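You operate a simulated robot arm through the tools that you are given. There is no shell and no other tool.

The job below is to be done with a simulated robot arm. You get a single attempt, and the scene is never put back.

TASK
Fit the red plate in the nest and drive both screws home.
Fine: slide the nest out again.
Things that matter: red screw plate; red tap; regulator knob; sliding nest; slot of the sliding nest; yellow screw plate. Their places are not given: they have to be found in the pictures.

Only the result counts: the job must be done as asked and must still hold three seconds after the hand-in. Knocking over, shifting, dropping, spilling or breaking anything else fails it.

THE ROBOT
A 6-joint arm with a two-finger gripper, fixed in place. Base frame: the origin is on the floor under the middle of its stand, x ahead of it, y to its left, z up. Lengths are in mm, angles in degrees, forces in N, time in s.
It reaches about 1637 mm from its shoulder. Its first joint turns from -166.0 to 166.0 degrees. Payload 3.43 kg.
The tool frame sits at the grasp point between the pads (the TCP): z along the fingers, y along the line on which they close. The tips reach 20 mm beyond it. The gripper opens to 190 mm; its body begins 248 mm behind the TCP.
Orientation is that of the tool frame in the base frame, as [roll, pitch, yaw] about the fixed x, y, z axes, in that order (R = Rz(yaw) Ry(pitch) Rx(roll)). With the fingers straight down and closing along the base's y, the tool's x points along the base's -x, its y along +y and its z along -z.

THE INTERFACE
- The arm moves only by the tool drive_tool. Its argument "deltas" is a list of rows, each a list of 7 numbers: the turn, a rotation vector about the base's x, y, z in degrees, then the shift along the base's x, y, z in m, then the closure in counts, from 0 (fully open) to 255 (shut). In form: [[rx, ry, rz, tx, ty, tz, claw], ...]. A call has 1 to 20 rows; each row is the pose to reach, as a shift and turn from the pose commanded when the call began. Rows are played at 5 a second. More than 50 mm and 8.6 degrees between two rows, or a gripper value outside its range, and nothing of the call is played. A pose out of reach is approached as far as the arm can. The call stops where the force on the tool passes 50 N (or 10 N more than at its start, if that is more) or the arm is blocked; 0.2 s more then pass. Each finger travels about 45 mm/s and halts on what it meets, pressing with about 26 N; the grip force reading is that of the motor and also rises with nothing between the fingers. The clock runs only during rows and for 0.2 s after the last one: add rows that repeat a pose to give the fingers time. The reply holds the time, the measured pose of the TCP, the force on the tool along the base axes, the opening and the grip force, in the units named above and with some noise, with the torque about the TCP (base axes, N m) and any sound that the robot's microphone picked up.
- Cameras (640 x 400 px; columns grow to the right, rows downward): "scene" is fixed at [48.9, 663.4, 1325]; the picture's right is [-0.30, -0.95, 0.00], its down [-0.25, 0.08, -0.97] and it looks along [0.92, -0.29, -0.26] (base axes); focal length 318 px, centre (320, 200). "wrist" rides on the gripper at [70, -8, -288] in the tool frame; the picture's right is [0.12, 0.99, 0.00], its down [-0.96, 0.12, -0.25] and it looks along [-0.25, 0.03, 0.97] (tool axes); focal length 261 px, centre (320, 200).
- grab_frame(camera): a new picture of that camera. No time passes.
- lift_body(by): slides the trunk up (or, below 0, down) by that many mm; the arm rides with it, the base frame stays. It gives what a move gives, with no picture.
- pixel_to_xyz(camera, pixels): for up to 12 pixels [column, row] of the newest picture of that camera ("zoom" is the newest enlarged one), the place [x, y, z] in the base frame of the surface seen there, good to about 2 mm, but the place of the scene camera against the robot may be out by one fixed shift of up to 25 mm in any direction. No time passes.
- zoom(camera, box): a new picture of the part [left, top, right, bottom] of that camera's present view, enlarged. No time passes.
- hand_in(): hands the job in; it is judged then, once.

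Unless the task says otherwise, let go and move clear before handing in.

The tools are called after "Emit:" as a command line: name --pt "numbers of a row" for each row, then --argument value for the rest, lists and objects as JSON in quotes. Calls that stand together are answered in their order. drive_tool: Moves the arm, as the interface text tells. Its arguments: {"type":"object","properties":{"deltas":{"type":"array"}},"required":["deltas"]} The other tools are called the same way: lift_body (by) moves the trunk up or down; grab_frame (camera) takes a picture; pixel_to_xyz (camera, pixels) gives the place of the surface under pixels of a picture; zoom (camera, box) takes an enlarged picture of a part of a camera's view; hand_in () hands the job in.

At the start:

```text
clock: 0.0
tcp_pos: [642.5, 326.2, 1247.6]
ee_rot: [-180.0, 0.0, 179.9]
wrist_force: [0.6, -0.2, -0.2]
ft_torque: [-0.03, 0.01, -0.01]
grip_width: 190.1
grasp_force: 0.1
trunk travel left (down, up): [-175.0, 65.0]
```

scene: 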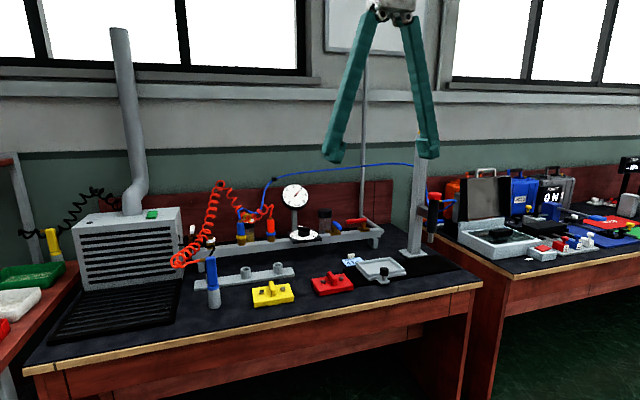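
wrist: 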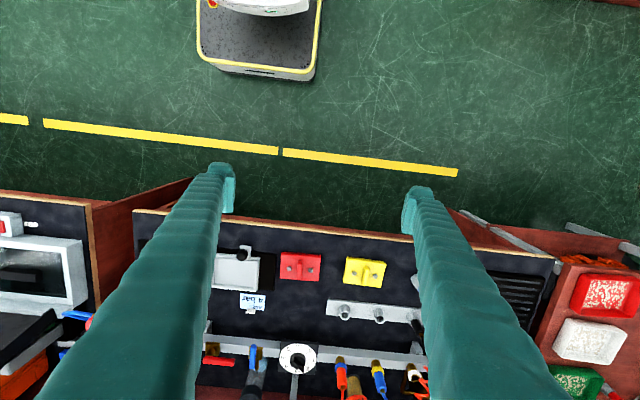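

The scene picture shows the yellow plate near (272,293), the red plate near (332,284), the grey nest near (382,268), and a gauge near (295,195). I'll enlarge these regions first.

Emit:
zoom --camera "scene" --box '[300, 220, 460, 320]'

Emit:
zoom --camera "scene" --box '[160, 170, 320, 270]'

Emit:
zoom --camera "scene" --box '[280, 160, 440, 260]'

Emit:
zoom --camera "wrist" --box '[200, 220, 440, 370]'

```text
4.00 times, centred on (380, 270) of scene
```

zoom: 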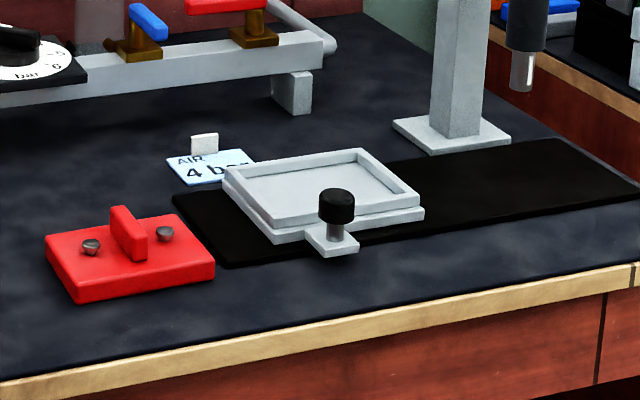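

```text
4.00 times, centred on (240, 220) of scene
```

zoom: 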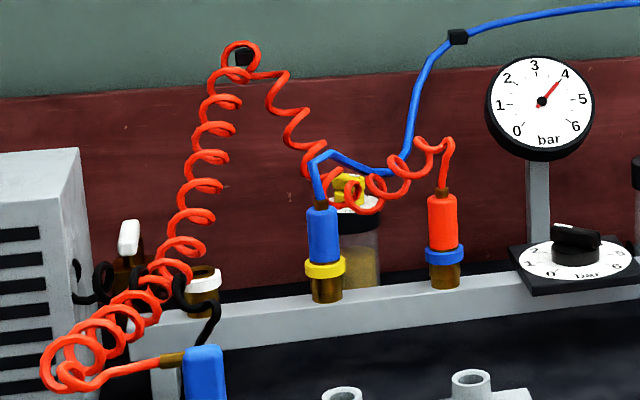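

```text
4.00 times, centred on (360, 210) of scene
```

zoom: 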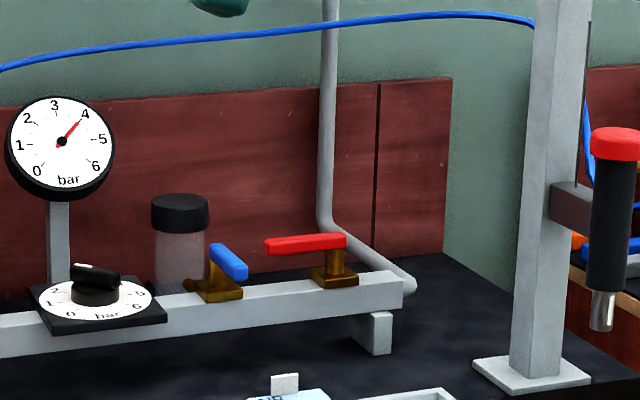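

```text
2.67 times, centred on (320, 295) of wrist
```

zoom: 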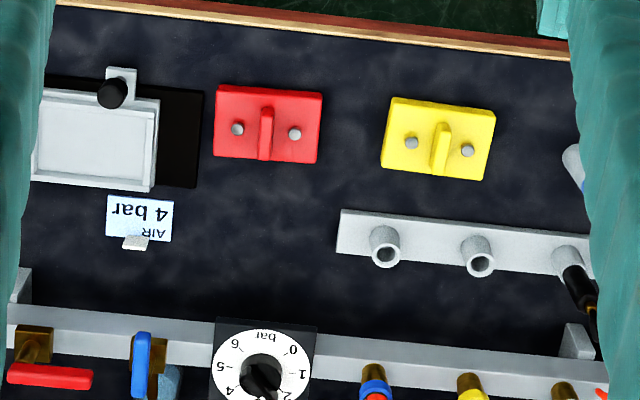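

The gauge at (295,195) looks near 4, and the card reads "AIR 4 bar". I'll zoom in more on the regulator, taps, spindle, and nest.

Emit:
zoom --camera "scene" --box '[270, 175, 334, 250]'

Emit:
zoom --camera "scene" --box '[400, 160, 464, 260]'

Emit:
zoom --camera "scene" --box '[325, 200, 389, 240]'

Emit:
zoom --camera "scene" --box '[335, 245, 415, 295]'

Emit:
zoom --camera "scene" --box '[240, 260, 360, 320]'

Emit:
zoom --camera "wrist" --box '[200, 320, 360, 400]'

```text
5.33 times, centred on (302, 212) of scene
```

zoom: 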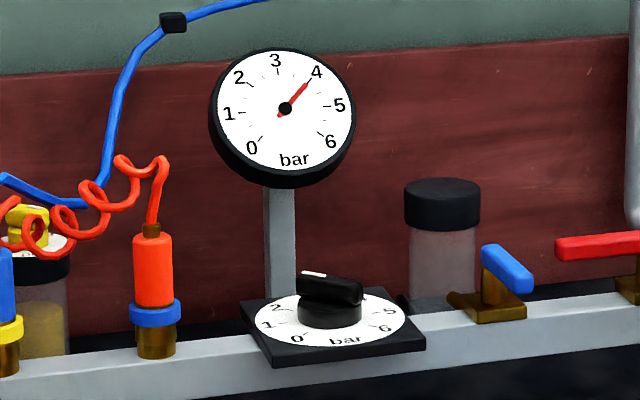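

```text
4.00 times, centred on (432, 210) of scene
```

zoom: 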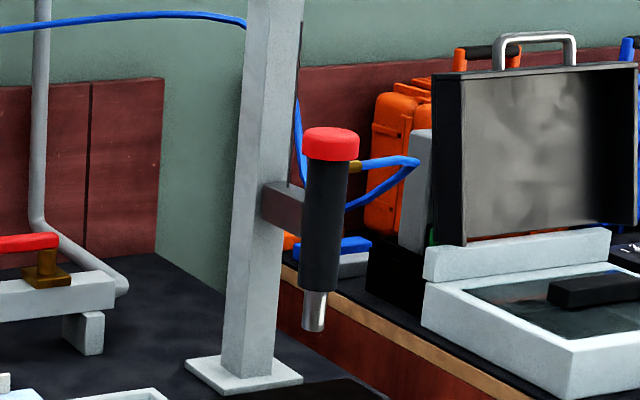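

```text
10.00 times, centred on (357, 220) of scene
```

zoom: 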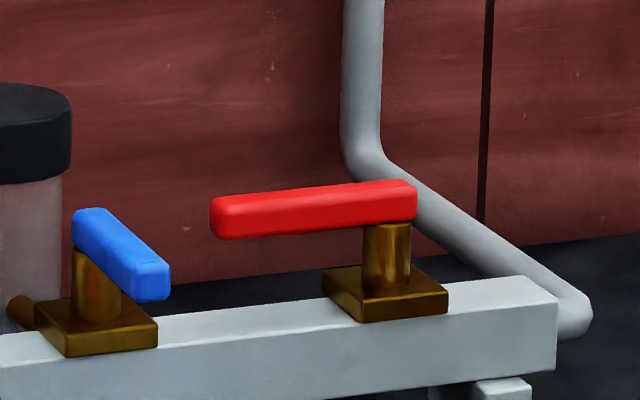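

```text
8.00 times, centred on (375, 270) of scene
```

zoom: 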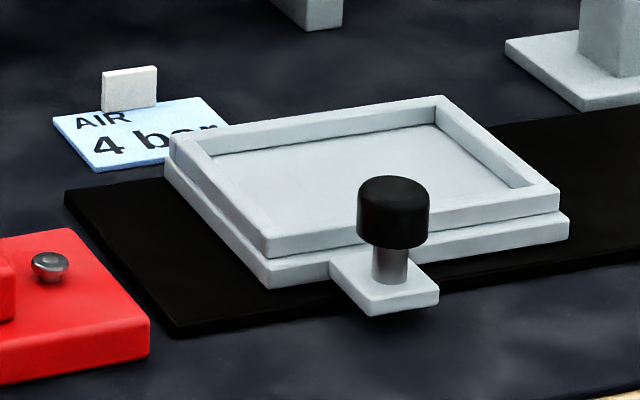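

```text
5.33 times, centred on (300, 290) of scene
```

zoom: 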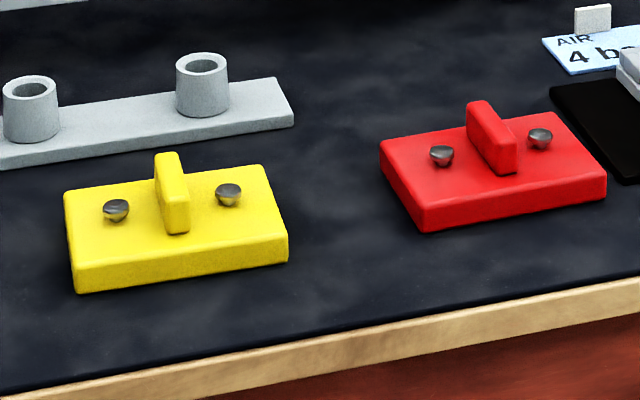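

```text
4.00 times, centred on (280, 360) of wrist
```

zoom: 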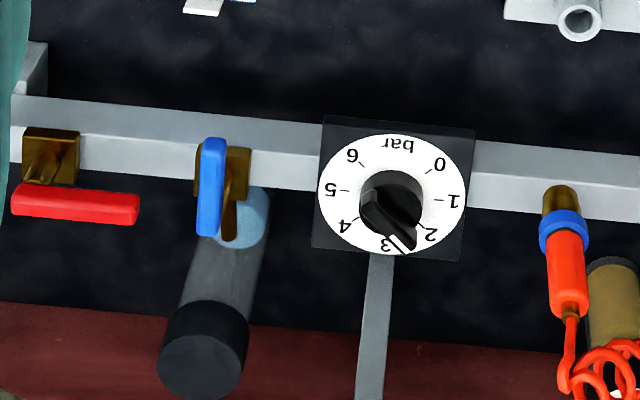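

The regulator knob appears to point between 2 and 3, while the gauge reads about 4. I'll get coordinates of the main items from the wrist camera, since the scene camera may be shifted.

Emit:
grab_frame --camera "wrist"

Emit:
zoom --camera "wrist" --box '[200, 220, 440, 370]'

Emit:
pixel_to_xyz --camera "zoom" --pixels '[[266, 115], [237, 129], [295, 133], [225, 90], [318, 100], [215, 153], [314, 160], [440, 130], [112, 95], [95, 140], [180, 180], [400, 50]]'

Emit:
pixel_to_xyz --camera "scene" --pixels '[[333, 279], [323, 282], [341, 278], [383, 272], [432, 198], [432, 240], [359, 220], [345, 221], [302, 230], [295, 195], [380, 266], [425, 250]]'

```text
taken
```

wrist: 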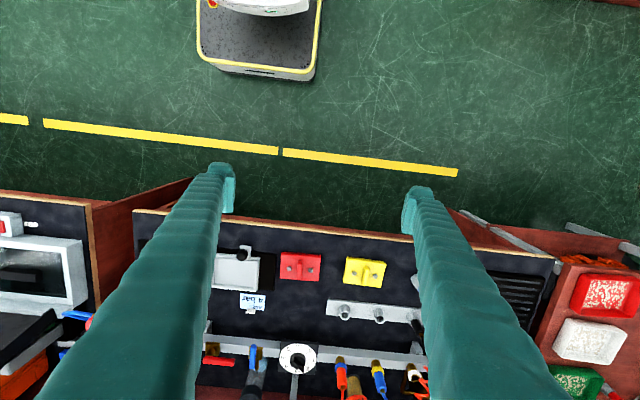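

```text
2.67 times, centred on (320, 295) of wrist
```

zoom: 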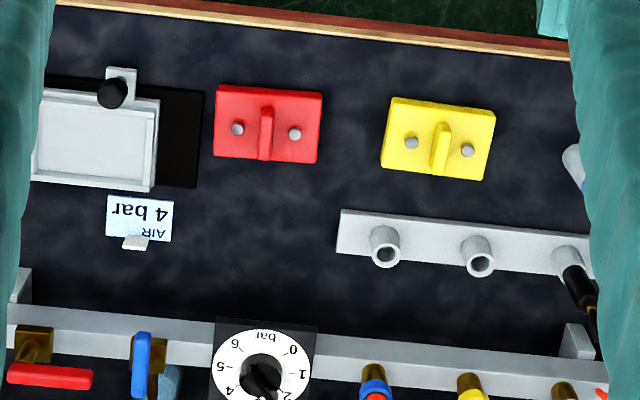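

```text
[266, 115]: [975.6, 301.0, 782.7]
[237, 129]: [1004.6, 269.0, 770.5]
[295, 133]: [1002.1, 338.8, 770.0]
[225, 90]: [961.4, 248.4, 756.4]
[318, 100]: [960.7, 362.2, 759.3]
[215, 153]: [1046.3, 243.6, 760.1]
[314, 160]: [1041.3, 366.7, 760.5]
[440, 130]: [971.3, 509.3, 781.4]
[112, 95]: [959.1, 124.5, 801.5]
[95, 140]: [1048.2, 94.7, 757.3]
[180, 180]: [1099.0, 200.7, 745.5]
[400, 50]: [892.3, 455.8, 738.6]
```

```text
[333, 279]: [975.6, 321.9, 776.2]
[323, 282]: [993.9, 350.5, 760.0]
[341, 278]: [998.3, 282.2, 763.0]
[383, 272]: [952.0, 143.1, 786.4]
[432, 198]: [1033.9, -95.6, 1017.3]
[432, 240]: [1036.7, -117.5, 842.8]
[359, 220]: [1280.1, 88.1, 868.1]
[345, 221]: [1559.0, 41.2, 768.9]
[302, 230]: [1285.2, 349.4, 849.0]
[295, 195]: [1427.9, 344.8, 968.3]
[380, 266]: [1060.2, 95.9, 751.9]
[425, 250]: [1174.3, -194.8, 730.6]
```

The wrist pictures put the bench at about z=740, the red plate near (1003,304), and the nest knob near (959,124). I'll zoom hard on the gauge, regulator, taps and driver to understand the air state.

Emit:
zoom --camera "scene" --box '[279, 179, 311, 211]'

Emit:
zoom --camera "scene" --box '[284, 220, 324, 250]'

Emit:
zoom --camera "wrist" --box '[274, 335, 324, 375]'

Emit:
zoom --camera "wrist" --box '[200, 335, 270, 375]'

Emit:
zoom --camera "scene" --box '[420, 185, 450, 255]'

Emit:
zoom --camera "scene" --box '[220, 195, 290, 255]'

```text
12.50 times, centred on (295, 195) of scene
```

zoom: 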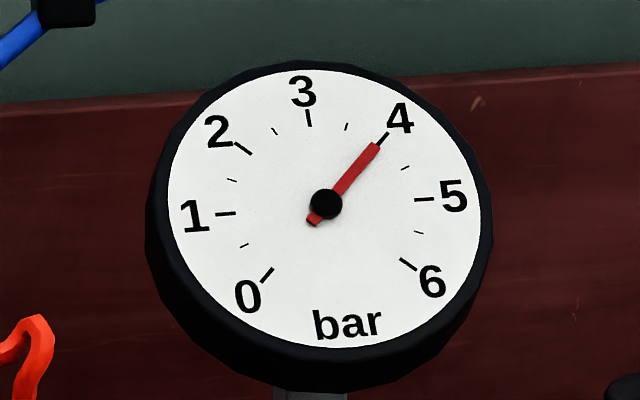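

```text
13.33 times, centred on (304, 235) of scene
```

zoom: 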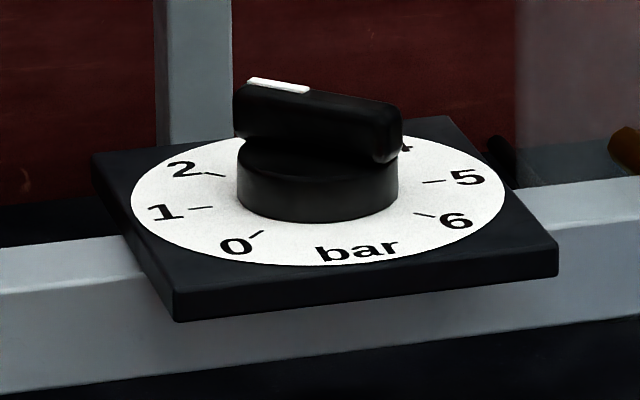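

```text
10.00 times, centred on (299, 355) of wrist
```

zoom: 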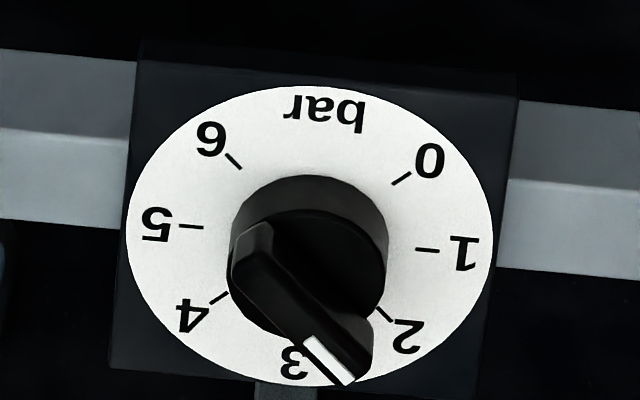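

```text
9.14 times, centred on (235, 355) of wrist
```

zoom: 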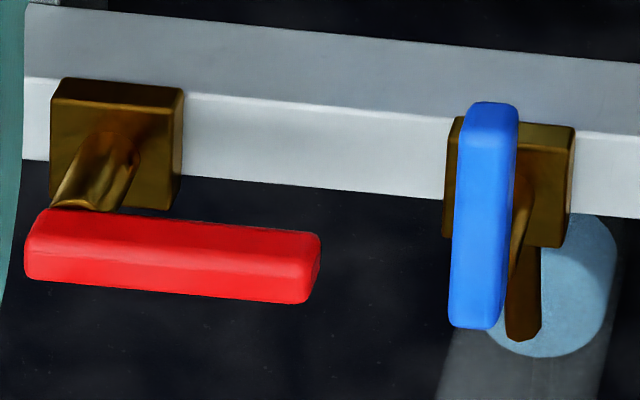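

```text
5.71 times, centred on (435, 220) of scene
```

zoom: 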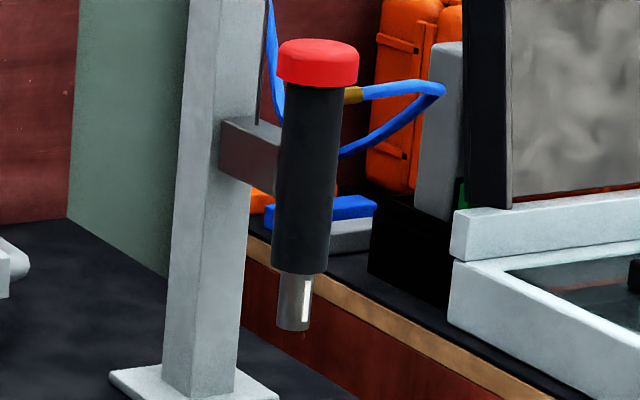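

```text
6.67 times, centred on (255, 225) of scene
```

zoom: 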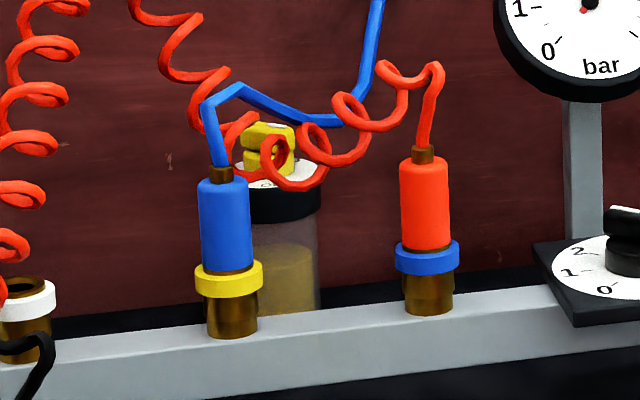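

The gauge needle (zoom tip 376,147) sits right on 4, the red tap handle lies along the manifold, and the driver tip is near scene (432,245). I'll move the wrist camera above the red plate and nest to measure them.

Emit:
drive_tool --pt "0 0 0 0.03 -0.01 -0.02 0" --pt "0 0 0 0.06 -0.02 -0.04 0" --pt "0 0 0 0.09 -0.03 -0.06 0" --pt "0 0 0 0.12 -0.04 -0.08 0" --pt "0 0 0 0.15 -0.05 -0.1 0" --pt "0 0 0 0.18 -0.06 -0.12 0" --pt "0 0 0 0.21 -0.07 -0.14 0" --pt "0 0 0 0.24 -0.08 -0.16 0"

Emit:
grab_frame --camera "wrist"

Emit:
grab_frame --camera "scene"

```text
clock: 1.8
tcp_pos: [882.1, 244.8, 1087.7]
ee_rot: [179.9, 0.1, 179.9]
wrist_force: [-1.0, 0.1, 0.5]
ft_torque: [0.04, -0.16, -0.03]
grip_width: 190.3
grasp_force: 0.1
trunk travel left (down, up): [-175.0, 65.0]
```

```text
taken
```

wrist: 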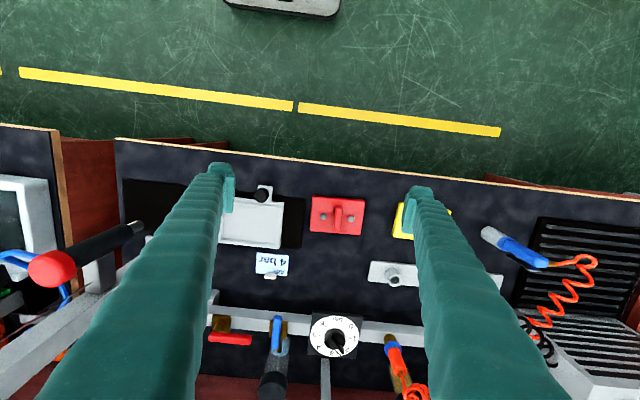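

```text
taken
```

scene: 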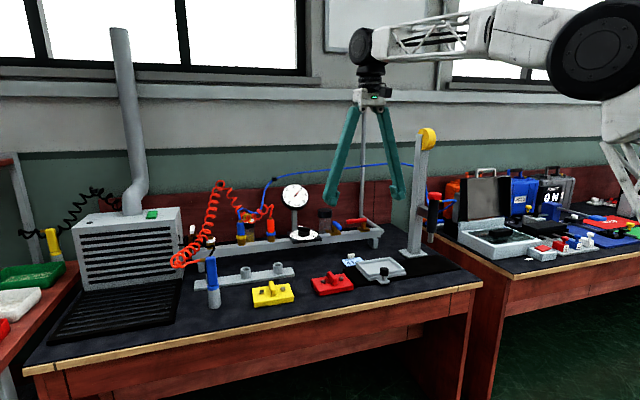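

Now the wrist view shows the nest around (250,220), the red plate at (337,215) and the driver from (50,268) to (140,228). I'll zoom and measure these.

Emit:
zoom --camera "wrist" --box '[210, 175, 380, 285]'

Emit:
pixel_to_xyz --camera "zoom" --pixels '[[40, 125], [277, 110], [270, 275], [40, 255], [60, 240], [255, 265], [262, 125], [195, 80], [150, 180], [480, 150], [450, 155], [515, 160]]'

Emit:
pixel_to_xyz --camera "scene" --pixels '[[427, 140], [421, 160], [418, 230], [432, 197], [431, 244], [432, 205], [437, 245], [415, 252], [408, 256], [430, 256], [440, 265], [470, 266]]'

```text
3.64 times, centred on (295, 230) of wrist
```

zoom: 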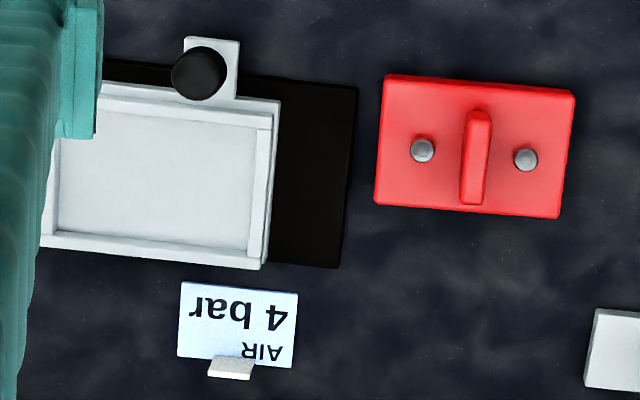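

```text
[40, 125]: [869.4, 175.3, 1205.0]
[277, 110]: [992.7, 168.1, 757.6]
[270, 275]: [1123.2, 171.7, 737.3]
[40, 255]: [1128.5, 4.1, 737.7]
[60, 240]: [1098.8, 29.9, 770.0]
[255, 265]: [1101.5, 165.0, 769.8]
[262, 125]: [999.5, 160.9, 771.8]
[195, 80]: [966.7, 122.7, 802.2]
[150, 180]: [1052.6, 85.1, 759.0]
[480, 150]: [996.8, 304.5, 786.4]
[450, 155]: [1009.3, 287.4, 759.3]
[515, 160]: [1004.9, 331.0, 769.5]
```

```text
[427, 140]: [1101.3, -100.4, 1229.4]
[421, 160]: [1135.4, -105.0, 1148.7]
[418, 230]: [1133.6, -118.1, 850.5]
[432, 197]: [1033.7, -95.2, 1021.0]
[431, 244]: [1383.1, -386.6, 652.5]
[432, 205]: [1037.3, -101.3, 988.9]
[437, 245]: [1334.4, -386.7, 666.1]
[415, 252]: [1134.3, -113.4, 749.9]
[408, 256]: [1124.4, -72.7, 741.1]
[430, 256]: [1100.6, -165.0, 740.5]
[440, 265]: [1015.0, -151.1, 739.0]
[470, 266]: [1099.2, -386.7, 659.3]
```

The nest rim is at z≈770 with its pocket floor at z≈759, and the left finger hides part of it. I'll move so both the nest and plate appear above the fingertips in the wrist view.

Emit:
drive_tool --pt "0 0 0 0.035 -0.004 -0.006 0" --pt "0 0 0 0.07 -0.008 -0.012 0" --pt "0 0 0 0.105 -0.012 -0.018 0" --pt "0 0 0 0.14 -0.016 -0.024 0" --pt "0 0 0 0.175 -0.02 -0.03 0" --pt "0 0 0 0.21 -0.024 -0.036 0" --pt "0 0 0 0.218 -0.025 -0.038 0"

Emit:
grab_frame --camera "wrist"

Emit:
zoom --camera "wrist" --box '[210, 80, 402, 200]'

```text
clock: 3.4
tcp_pos: [1071.2, 216.3, 1036.4]
ee_rot: [-179.9, 0.1, -180.0]
wrist_force: [0.4, 0.2, 0.6]
ft_torque: [0.01, -0.03, -0.03]
grip_width: 189.9
grasp_force: 0.1
out of reach, approached as far as the arm can: row 6, 7
trunk travel left (down, up): [-175.0, 65.0]
```

```text
taken
```

wrist: 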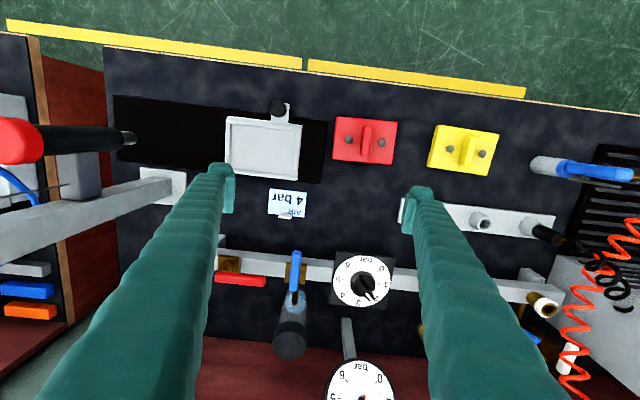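

```text
3.33 times, centred on (306, 140) of wrist
```

zoom: 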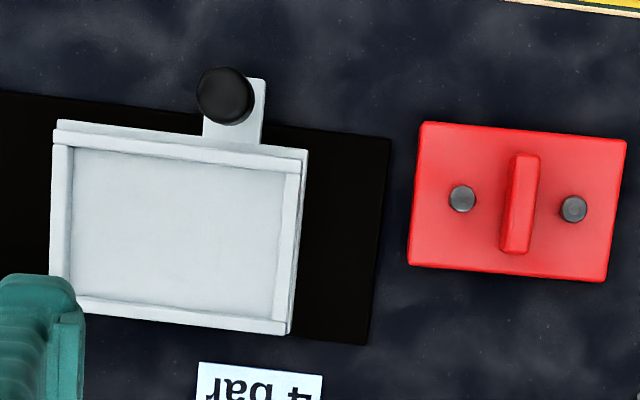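

Both nest and red plate are now fully visible in the zoom (pocket between (72,148) and (285,320); plate between (420,125) and (610,280)). I'll measure their edges, fin and screws.

Emit:
pixel_to_xyz --camera "zoom" --pixels '[[60, 130], [62, 220], [60, 285], [300, 160], [290, 240], [280, 325], [180, 140], [170, 312], [75, 160], [285, 300], [76, 290], [290, 180]]'

Emit:
pixel_to_xyz --camera "zoom" --pixels '[[525, 157], [512, 245], [515, 200], [524, 200], [462, 197], [573, 208], [424, 127], [622, 143], [412, 262], [602, 276], [225, 85], [255, 90]]'

Emit:
zoom --camera "wrist" --box '[320, 100, 410, 180]'

Emit:
zoom --camera "wrist" --box '[0, 80, 240, 230]'

Emit:
zoom --camera "wrist" --box '[200, 230, 410, 400]'

```text
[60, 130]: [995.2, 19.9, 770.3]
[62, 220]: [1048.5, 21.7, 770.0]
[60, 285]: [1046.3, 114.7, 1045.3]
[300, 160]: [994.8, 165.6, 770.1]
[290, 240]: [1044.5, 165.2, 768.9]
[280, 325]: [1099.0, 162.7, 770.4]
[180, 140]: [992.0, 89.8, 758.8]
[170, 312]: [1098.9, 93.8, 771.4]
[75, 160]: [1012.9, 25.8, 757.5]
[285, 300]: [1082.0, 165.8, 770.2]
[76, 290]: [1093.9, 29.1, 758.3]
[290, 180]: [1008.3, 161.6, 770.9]
```

```text
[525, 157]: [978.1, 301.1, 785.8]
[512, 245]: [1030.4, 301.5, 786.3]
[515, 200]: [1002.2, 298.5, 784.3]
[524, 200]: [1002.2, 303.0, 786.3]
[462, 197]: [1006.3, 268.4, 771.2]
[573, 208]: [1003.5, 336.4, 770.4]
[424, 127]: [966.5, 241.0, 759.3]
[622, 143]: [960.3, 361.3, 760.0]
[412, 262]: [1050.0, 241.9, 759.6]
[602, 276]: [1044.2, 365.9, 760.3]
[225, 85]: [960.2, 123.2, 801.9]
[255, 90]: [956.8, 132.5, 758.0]
```

```text
5.00 times, centred on (365, 140) of wrist
```

zoom: 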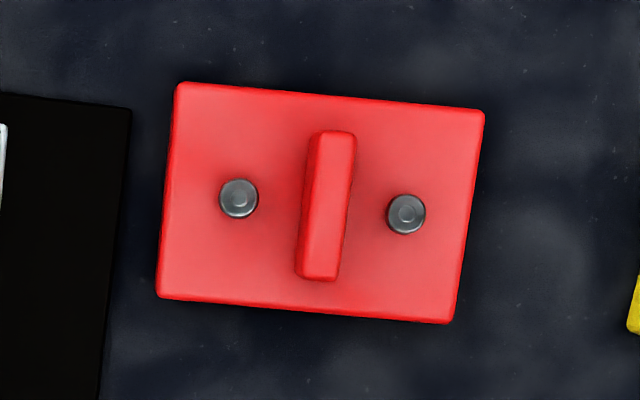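

```text
2.67 times, centred on (120, 155) of wrist
```

zoom: 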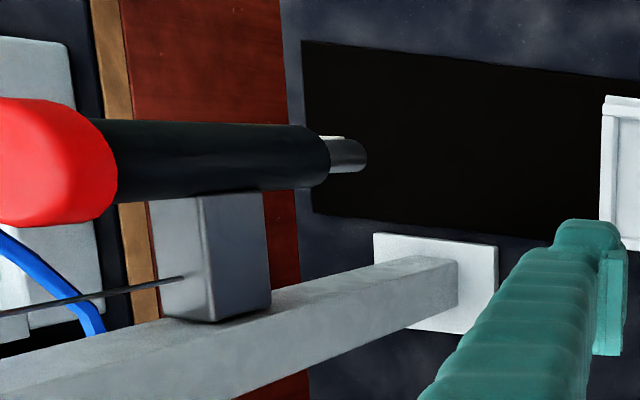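

```text
2.35 times, centred on (305, 315) of wrist
```

zoom: 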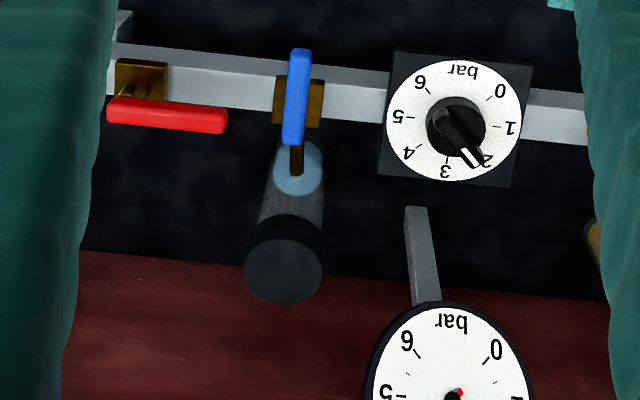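

The plate is yawed about +2.6° and centred near (1005,302.5), with the fin top at z≈786 and screw heads at z≈771. The nest pocket is centred near (1047,93). I'll inspect fingertip thickness and the pocket edges more closely.

Emit:
grab_frame --camera "scene"

Emit:
zoom --camera "scene" --box '[300, 80, 440, 230]'

Emit:
zoom --camera "wrist" --box '[218, 110, 308, 185]'

Emit:
pixel_to_xyz --camera "zoom" --pixels '[[40, 60], [55, 65], [70, 70], [300, 100], [310, 110], [280, 240], [500, 120], [530, 130], [560, 140], [540, 300], [300, 330], [300, 350]]'

```text
taken
```

scene: 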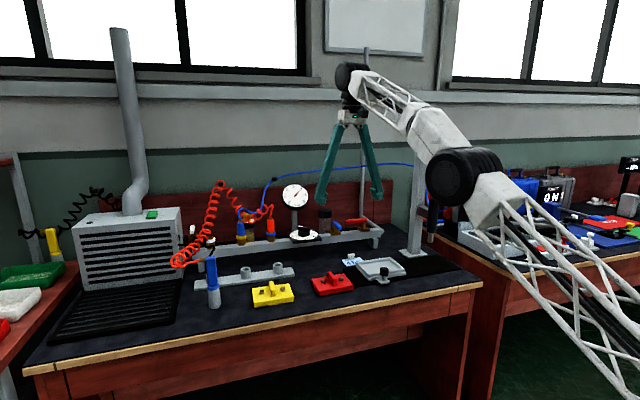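

```text
2.67 times, centred on (370, 155) of scene
```

zoom: 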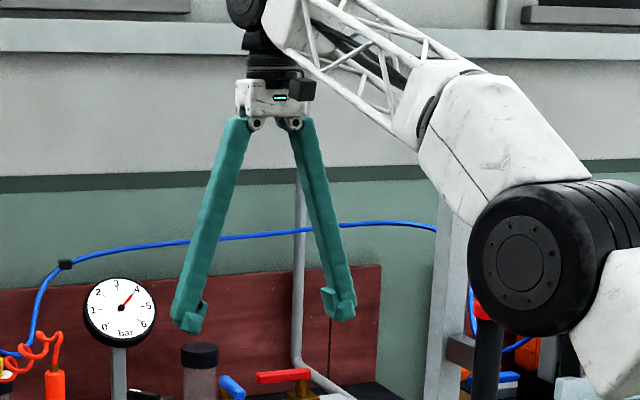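

```text
5.33 times, centred on (263, 148) of wrist
```

zoom: 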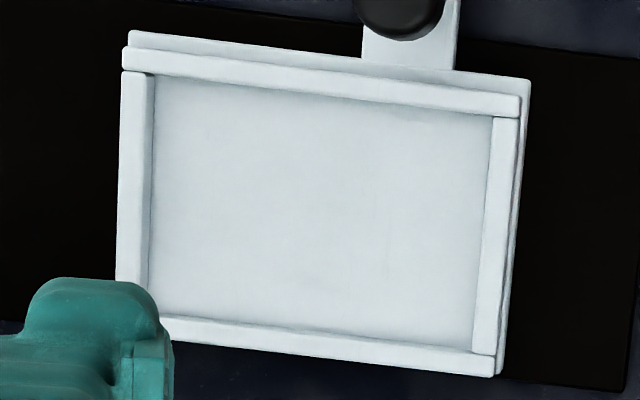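

```text
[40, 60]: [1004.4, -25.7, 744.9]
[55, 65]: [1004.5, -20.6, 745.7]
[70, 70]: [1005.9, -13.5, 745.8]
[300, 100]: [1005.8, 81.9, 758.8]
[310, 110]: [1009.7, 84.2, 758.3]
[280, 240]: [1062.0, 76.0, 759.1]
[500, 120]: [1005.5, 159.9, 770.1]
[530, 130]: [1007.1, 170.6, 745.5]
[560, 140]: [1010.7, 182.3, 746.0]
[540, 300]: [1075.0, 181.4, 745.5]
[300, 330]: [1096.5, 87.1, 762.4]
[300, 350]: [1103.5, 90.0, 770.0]
```

The pocket inner area is roughly y 25–160, x 1000–1096 (yaw 0), and the fingertips are about 30 mm thick. I'll grip the fin lengthwise with the gripper yawed −87.4°, so the tips can pass between the screws. First I'll return over the plate and rotate.

Emit:
drive_tool --pt "0 0 0 -0.03 0.03 0 0" --pt "0 0 0 -0.06 0.06 0 0" --pt "0 0 0 -0.07 0.085 0 0" --pt "0 0 0 -0.07 0.085 0 0"

```text
clock: 4.4
tcp_pos: [1000.9, 300.4, 1037.4]
ee_rot: [-179.9, 0.0, -179.9]
wrist_force: [-0.6, -0.1, 0.0]
ft_torque: [-0.03, 0.02, 0.01]
grip_width: 189.9
grasp_force: 0.0
trunk travel left (down, up): [-175.0, 65.0]
```

The arm follows well and is now above the plate at (1001,300). I'll yaw the gripper −87.4° and partly close to about 110 mm.

Emit:
drive_tool --pt "0 0 -7.95 0 0 0 0" --pt "0 0 -15.9 0 0 0 30" --pt "0 0 -23.85 0 0 0 60" --pt "0 0 -31.8 0 0 0 107" --pt "0 0 -39.75 0 0 0 107" --pt "0 0 -47.7 0 0 0 107" --pt "0 0 -55.65 0 0 0 107" --pt "0 0 -63.6 0 0 0 107" --pt "0 0 -71.55 0 0 0 107" --pt "0 0 -79.5 0 0 0 107" --pt "0 0 -87.4 0.004 0.002 0 107" --pt "0 0 -87.4 0.004 0.002 0 107"

Emit:
grab_frame --camera "wrist"

Emit:
grab_frame --camera "scene"

```text
clock: 7.0
tcp_pos: [1004.1, 302.4, 1037.1]
ee_rot: [-180.0, 0.0, 92.5]
wrist_force: [0.9, -0.1, -0.5]
ft_torque: [0.03, 0.01, 0.01]
grip_width: 110.2
grasp_force: 0.1
trunk travel left (down, up): [-175.0, 65.0]
```

```text
taken
```

wrist: 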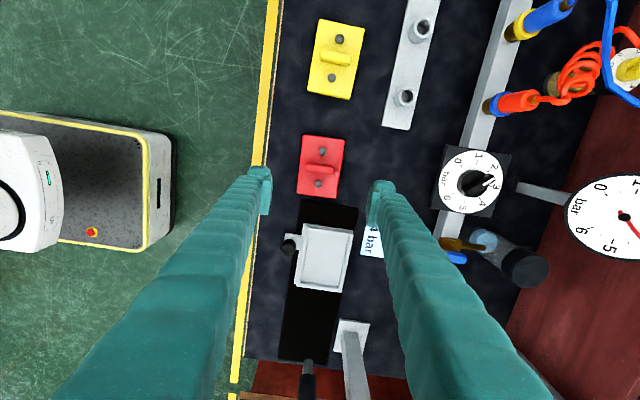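

```text
taken
```

scene: 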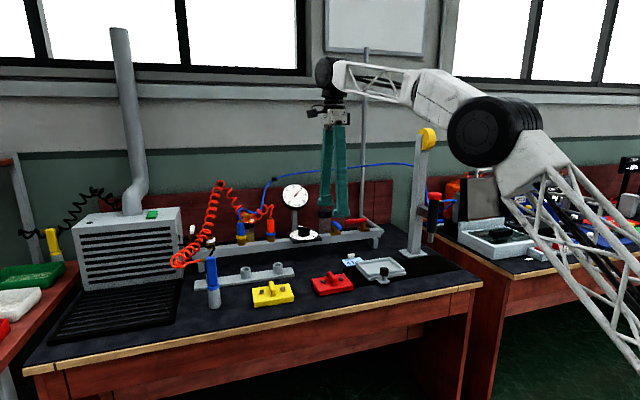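

Opening is 110 mm and yaw is correct. I'll remeasure the red plate from this new view and also look at the regulator dial at (470,182).

Emit:
zoom --camera "wrist" --box '[280, 120, 370, 210]'

Emit:
pixel_to_xyz --camera "wrist" --pixels '[[322, 152], [318, 184], [308, 166], [335, 168], [303, 137], [343, 140], [299, 193], [337, 197]]'

Emit:
zoom --camera "wrist" --box '[430, 140, 520, 225]'

```text
4.44 times, centred on (325, 165) of wrist
```

zoom: 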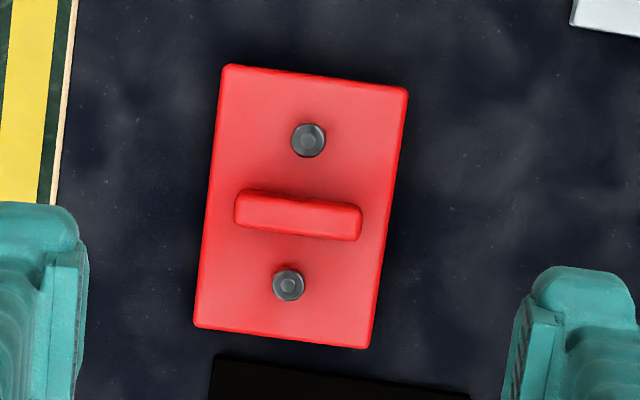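

```text
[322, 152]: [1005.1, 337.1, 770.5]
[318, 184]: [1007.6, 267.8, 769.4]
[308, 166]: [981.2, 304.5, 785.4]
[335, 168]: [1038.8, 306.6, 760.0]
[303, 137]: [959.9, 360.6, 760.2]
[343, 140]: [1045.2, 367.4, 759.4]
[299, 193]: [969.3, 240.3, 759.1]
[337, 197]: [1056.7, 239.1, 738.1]
```

```text
4.71 times, centred on (475, 182) of wrist
```

zoom: 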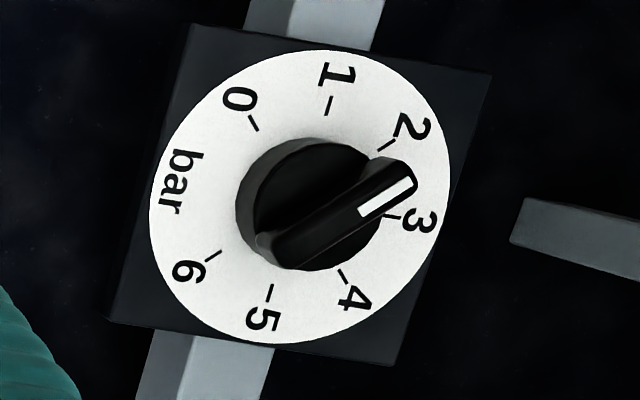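

The plate centre is about (1005.5,302.5), right under the TCP. I'll descend until the tips straddle the fin just above the plate top (TCP z≈787).

Emit:
drive_tool --pt "0 0 0 0.001 0 -0.04 107" --pt "0 0 0 0.001 0 -0.08 107" --pt "0 0 0 0.001 0 -0.12 107" --pt "0 0 0 0.001 0 -0.16 107" --pt "0 0 0 0.001 0 -0.2 107" --pt "0 0 0 0.001 0 -0.23 107" --pt "0 0 0 0.001 0 -0.245 107" --pt "0 0 0 0.001 0 -0.25 107" --pt "0 0 0 0.001 0 -0.25 107"

Emit:
grab_frame --camera "scene"

Emit:
zoom --camera "scene" --box '[280, 230, 400, 310]'

Emit:
grab_frame --camera "wrist"

```text
clock: 9.0
tcp_pos: [1005.8, 303.0, 788.3]
ee_rot: [179.9, 0.0, 92.6]
wrist_force: [0.4, -0.2, -0.1]
ft_torque: [0.01, 0.03, 0.02]
grip_width: 110.4
grasp_force: 0.1
trunk travel left (down, up): [-175.0, 65.0]
```

```text
taken
```

scene: 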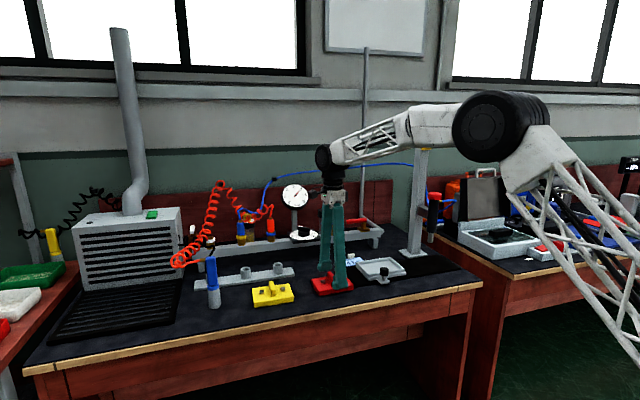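

```text
5.00 times, centred on (340, 270) of scene
```

zoom: 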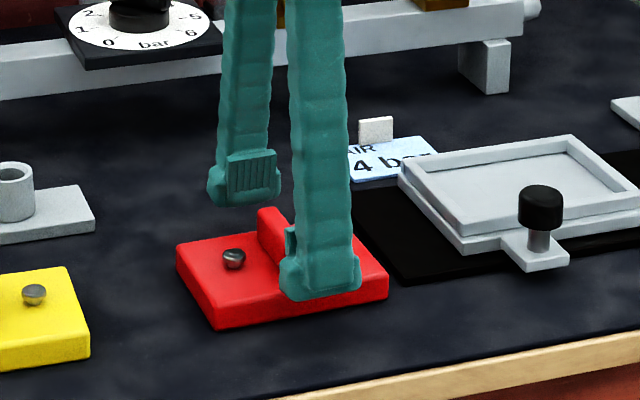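

```text
taken
```

wrist: 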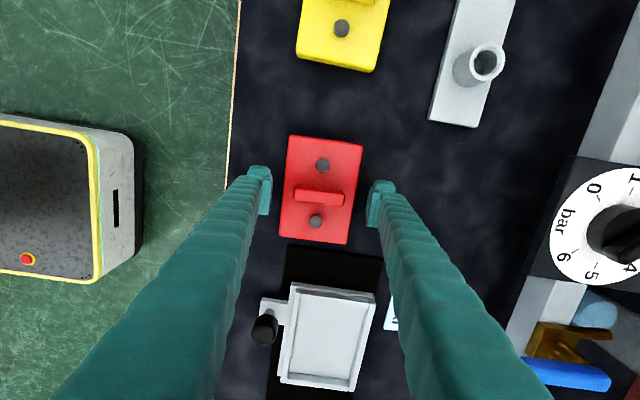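

The fingers straddle the fin (scene zoom: tips at (245,195) and (320,290)) with the tips just above the plate. I'll lower 2 mm and close on the fin.

Emit:
drive_tool --pt "0 0 0 0 0 -0.002 107" --pt "0 0 0 0 0 -0.002 160" --pt "0 0 0 0 0 -0.002 255" --pt "0 0 0 0 0 -0.002 255" --pt "0 0 0 0 0 -0.002 255" --pt "0 0 0 0 0 -0.002 255" --pt "0 0 0 0 0 -0.002 255" --pt "0 0 0 0 0 -0.002 255"

Emit:
grab_frame --camera "wrist"

Emit:
zoom --camera "scene" --box '[280, 230, 400, 310]'

```text
clock: 10.8
tcp_pos: [1006.2, 302.9, 785.6]
ee_rot: [-180.0, 0.1, 92.7]
wrist_force: [-0.2, 1.2, 0.0]
ft_torque: [-0.01, 0.0, -0.05]
grip_width: 59.0
grasp_force: 26.4
trunk travel left (down, up): [-175.0, 65.0]
```

```text
taken
```

wrist: 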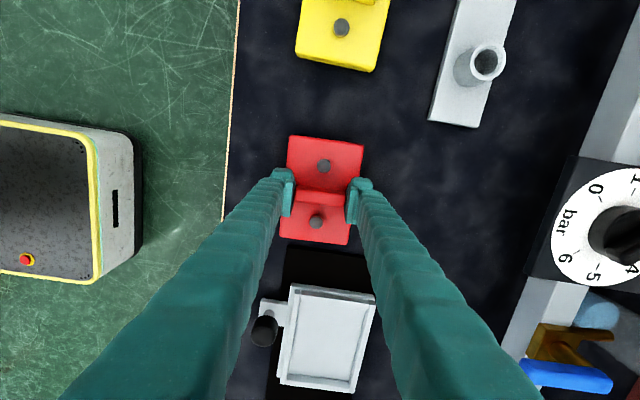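

```text
5.00 times, centred on (340, 270) of scene
```

zoom: 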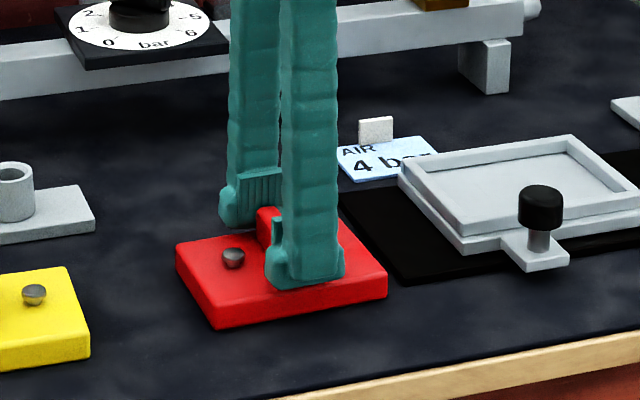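

The fin is held at 59 mm width with 26 N. I'll lift 75 mm and check the load.

Emit:
drive_tool --pt "0 0 0 0 0 0.01 255" --pt "0 0 0 0 0 0.03 255" --pt "0 0 0 0 0 0.055 255" --pt "0 0 0 0 0 0.075 255" --pt "0 0 0 0 0 0.075 255"

Emit:
grab_frame --camera "wrist"

Emit:
grab_frame --camera "scene"

```text
clock: 12.0
tcp_pos: [1005.5, 302.1, 862.0]
ee_rot: [-179.9, -0.1, 92.6]
wrist_force: [0.7, -0.2, -2.1]
ft_torque: [0.0, 0.0, 0.03]
grip_width: 58.8
grasp_force: 25.7
trunk travel left (down, up): [-175.0, 65.0]
```

```text
taken
```

wrist: 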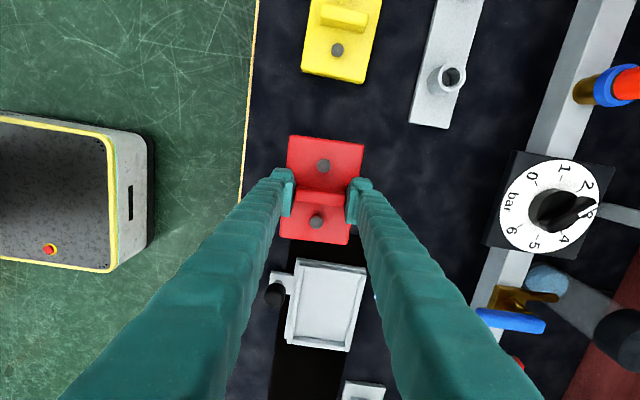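

```text
taken
```

scene: 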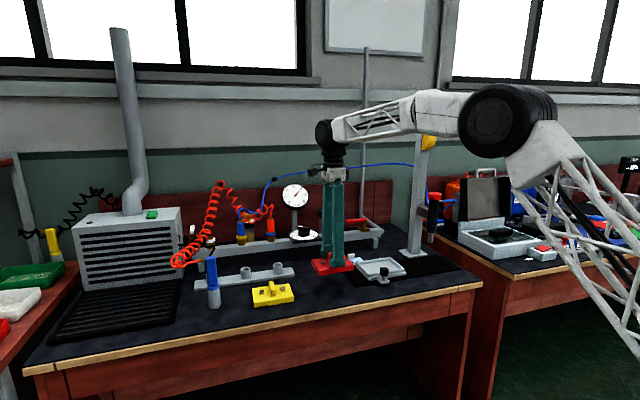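

The plate is held (about 2 N weight). I'll measure its screws and corners in the hand to find its offset from the TCP.

Emit:
zoom --camera "wrist" --box '[270, 125, 380, 255]'

Emit:
pixel_to_xyz --camera "wrist" --pixels '[[323, 165], [316, 220], [290, 138], [361, 146], [282, 236], [348, 243], [318, 197], [326, 140], [315, 239]]'

Emit:
pixel_to_xyz --camera "wrist" --pixels '[[275, 294], [325, 305], [294, 262], [365, 270], [287, 342], [349, 348], [300, 300], [330, 264], [355, 310]]'

```text
3.08 times, centred on (325, 190) of wrist
```

zoom: 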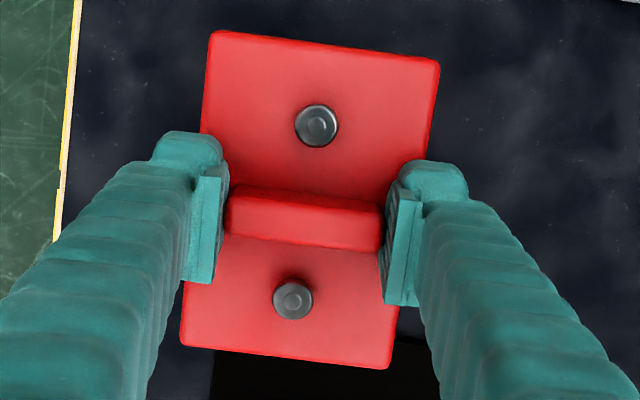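

```text
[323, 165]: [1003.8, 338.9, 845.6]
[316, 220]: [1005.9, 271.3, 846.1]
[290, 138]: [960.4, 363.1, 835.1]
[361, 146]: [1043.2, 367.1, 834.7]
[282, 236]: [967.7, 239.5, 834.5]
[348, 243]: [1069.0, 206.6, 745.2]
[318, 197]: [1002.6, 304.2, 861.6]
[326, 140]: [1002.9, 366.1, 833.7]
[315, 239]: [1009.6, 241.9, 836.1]
```

```text
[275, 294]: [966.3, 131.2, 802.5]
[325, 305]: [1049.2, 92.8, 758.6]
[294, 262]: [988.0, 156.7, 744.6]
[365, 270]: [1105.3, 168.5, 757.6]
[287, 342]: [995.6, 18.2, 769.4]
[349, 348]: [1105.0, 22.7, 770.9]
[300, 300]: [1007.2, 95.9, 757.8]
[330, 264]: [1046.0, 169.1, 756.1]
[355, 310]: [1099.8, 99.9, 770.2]
```

The plate centre sits about 1.5 mm +y of the TCP. I'll measure the pocket's inner edges from this unobstructed view.

Emit:
zoom --camera "wrist" --box '[262, 252, 372, 356]'

```text
3.85 times, centred on (317, 304) of wrist
```

zoom: 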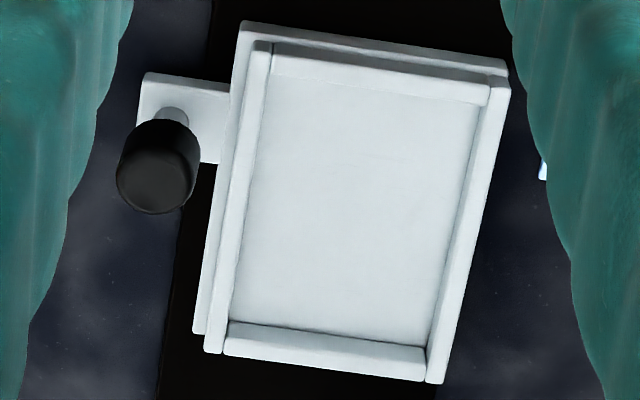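

Emit:
pixel_to_xyz --camera "zoom" --pixels '[[375, 72], [375, 84], [375, 94], [375, 100], [326, 322], [326, 332], [326, 340], [240, 200], [248, 200], [256, 200], [452, 200], [460, 200]]'

Emit:
pixel_to_xyz --camera "zoom" --pixels '[[236, 160], [244, 160], [252, 160], [260, 160], [462, 160], [470, 160], [478, 160], [375, 64], [375, 88], [326, 316], [326, 326], [326, 350]]'

```text
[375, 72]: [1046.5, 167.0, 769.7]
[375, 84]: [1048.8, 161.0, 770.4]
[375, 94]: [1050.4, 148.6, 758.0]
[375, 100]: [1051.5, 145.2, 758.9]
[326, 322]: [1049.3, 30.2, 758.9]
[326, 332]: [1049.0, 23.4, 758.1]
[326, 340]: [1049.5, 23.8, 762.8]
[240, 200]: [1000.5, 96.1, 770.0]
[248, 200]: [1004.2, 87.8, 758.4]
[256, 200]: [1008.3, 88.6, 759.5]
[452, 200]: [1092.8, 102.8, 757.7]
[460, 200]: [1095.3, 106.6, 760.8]
```

```text
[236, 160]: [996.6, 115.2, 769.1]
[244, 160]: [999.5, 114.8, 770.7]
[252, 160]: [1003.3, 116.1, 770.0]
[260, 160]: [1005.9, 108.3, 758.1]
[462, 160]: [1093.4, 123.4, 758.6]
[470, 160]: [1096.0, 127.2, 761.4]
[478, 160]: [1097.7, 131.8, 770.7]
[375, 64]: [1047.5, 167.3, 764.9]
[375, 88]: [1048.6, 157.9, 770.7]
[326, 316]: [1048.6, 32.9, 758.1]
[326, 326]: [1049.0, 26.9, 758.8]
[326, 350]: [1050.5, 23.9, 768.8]
```

Pocket inner walls are at about x 1004–1096 and y 24–156.6, so its centre is near (1050,90.3). I'll verify the outer edge quickly and carry the plate over the pocket at the present height, squaring the yaw.

Emit:
pixel_to_xyz --camera "zoom" --pixels '[[326, 345], [326, 355], [326, 362], [326, 366], [220, 200], [228, 200], [470, 200], [476, 200], [482, 200]]'

Emit:
drive_tool --pt "0 0 -0.4 0.007 -0.03 0 255" --pt "0 0 -0.8 0.014 -0.065 0 255" --pt "0 0 -1.2 0.021 -0.1 0 255" --pt "0 0 -1.6 0.028 -0.135 0 255" --pt "0 0 -2.0 0.036 -0.17 0 255" --pt "0 0 -2.4 0.042 -0.2 0 255" --pt "0 0 -2.6 0.0445 -0.213 0 255" --pt "0 0 -2.6 0.0445 -0.213 0 255" --pt "0 0 -2.6 0.0445 -0.213 0 255"

Emit:
grab_frame --camera "wrist"

Emit:
grab_frame --camera "scene"

```text
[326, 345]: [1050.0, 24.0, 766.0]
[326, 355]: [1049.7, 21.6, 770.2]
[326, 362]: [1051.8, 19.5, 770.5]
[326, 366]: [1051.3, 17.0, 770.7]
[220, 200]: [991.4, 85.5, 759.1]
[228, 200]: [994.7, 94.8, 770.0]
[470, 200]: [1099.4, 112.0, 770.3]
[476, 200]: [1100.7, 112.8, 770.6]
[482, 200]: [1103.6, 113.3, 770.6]
```

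```text
clock: 14.0
tcp_pos: [1049.5, 89.4, 861.2]
ee_rot: [180.0, 0.0, 90.1]
wrist_force: [-0.3, -0.3, -1.9]
ft_torque: [-0.03, -0.01, -0.01]
grip_width: 59.0
grasp_force: 26.2
trunk travel left (down, up): [-175.0, 65.0]
```

```text
taken
```

wrist: 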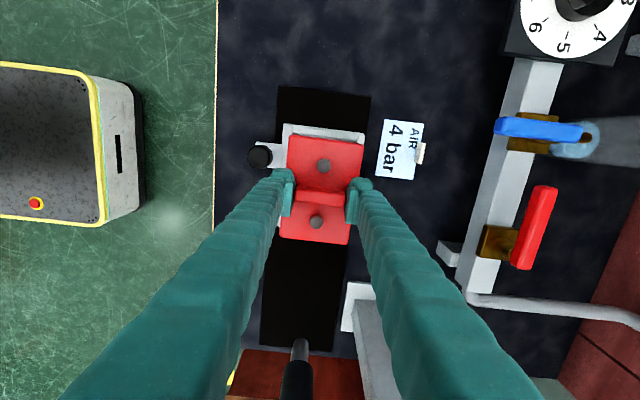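

```text
taken
```

scene: 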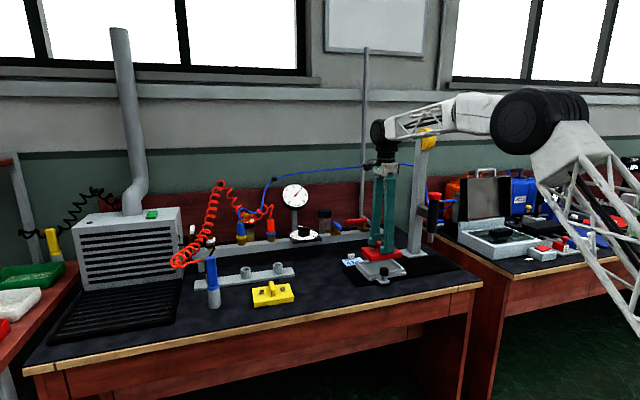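

The plate hovers above the nest. I'll check plate corners against the nest in this view before lowering.

Emit:
zoom --camera "wrist" --box '[265, 115, 385, 255]'

Emit:
pixel_to_xyz --camera "wrist" --pixels '[[323, 165], [316, 220], [290, 138], [361, 146], [282, 236], [346, 241], [326, 140], [315, 240], [318, 197], [300, 128], [322, 130]]'

```text
2.86 times, centred on (325, 185) of wrist
```

zoom: 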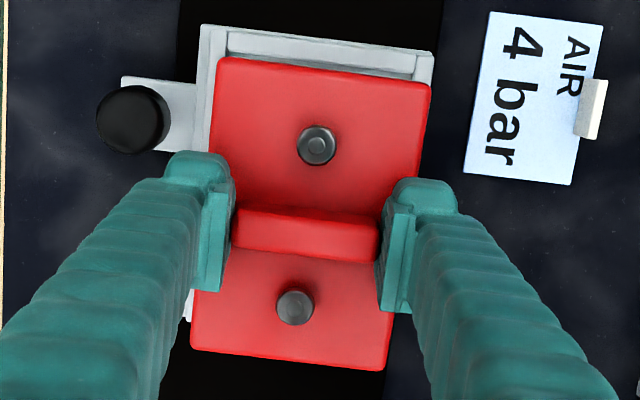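

```text
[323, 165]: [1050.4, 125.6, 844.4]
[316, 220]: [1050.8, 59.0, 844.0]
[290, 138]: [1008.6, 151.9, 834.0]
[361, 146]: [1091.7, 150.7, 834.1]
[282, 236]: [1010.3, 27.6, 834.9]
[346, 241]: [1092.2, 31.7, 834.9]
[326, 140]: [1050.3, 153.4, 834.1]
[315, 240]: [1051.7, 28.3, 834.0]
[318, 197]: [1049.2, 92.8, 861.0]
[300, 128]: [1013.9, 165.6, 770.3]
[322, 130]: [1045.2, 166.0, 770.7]
```

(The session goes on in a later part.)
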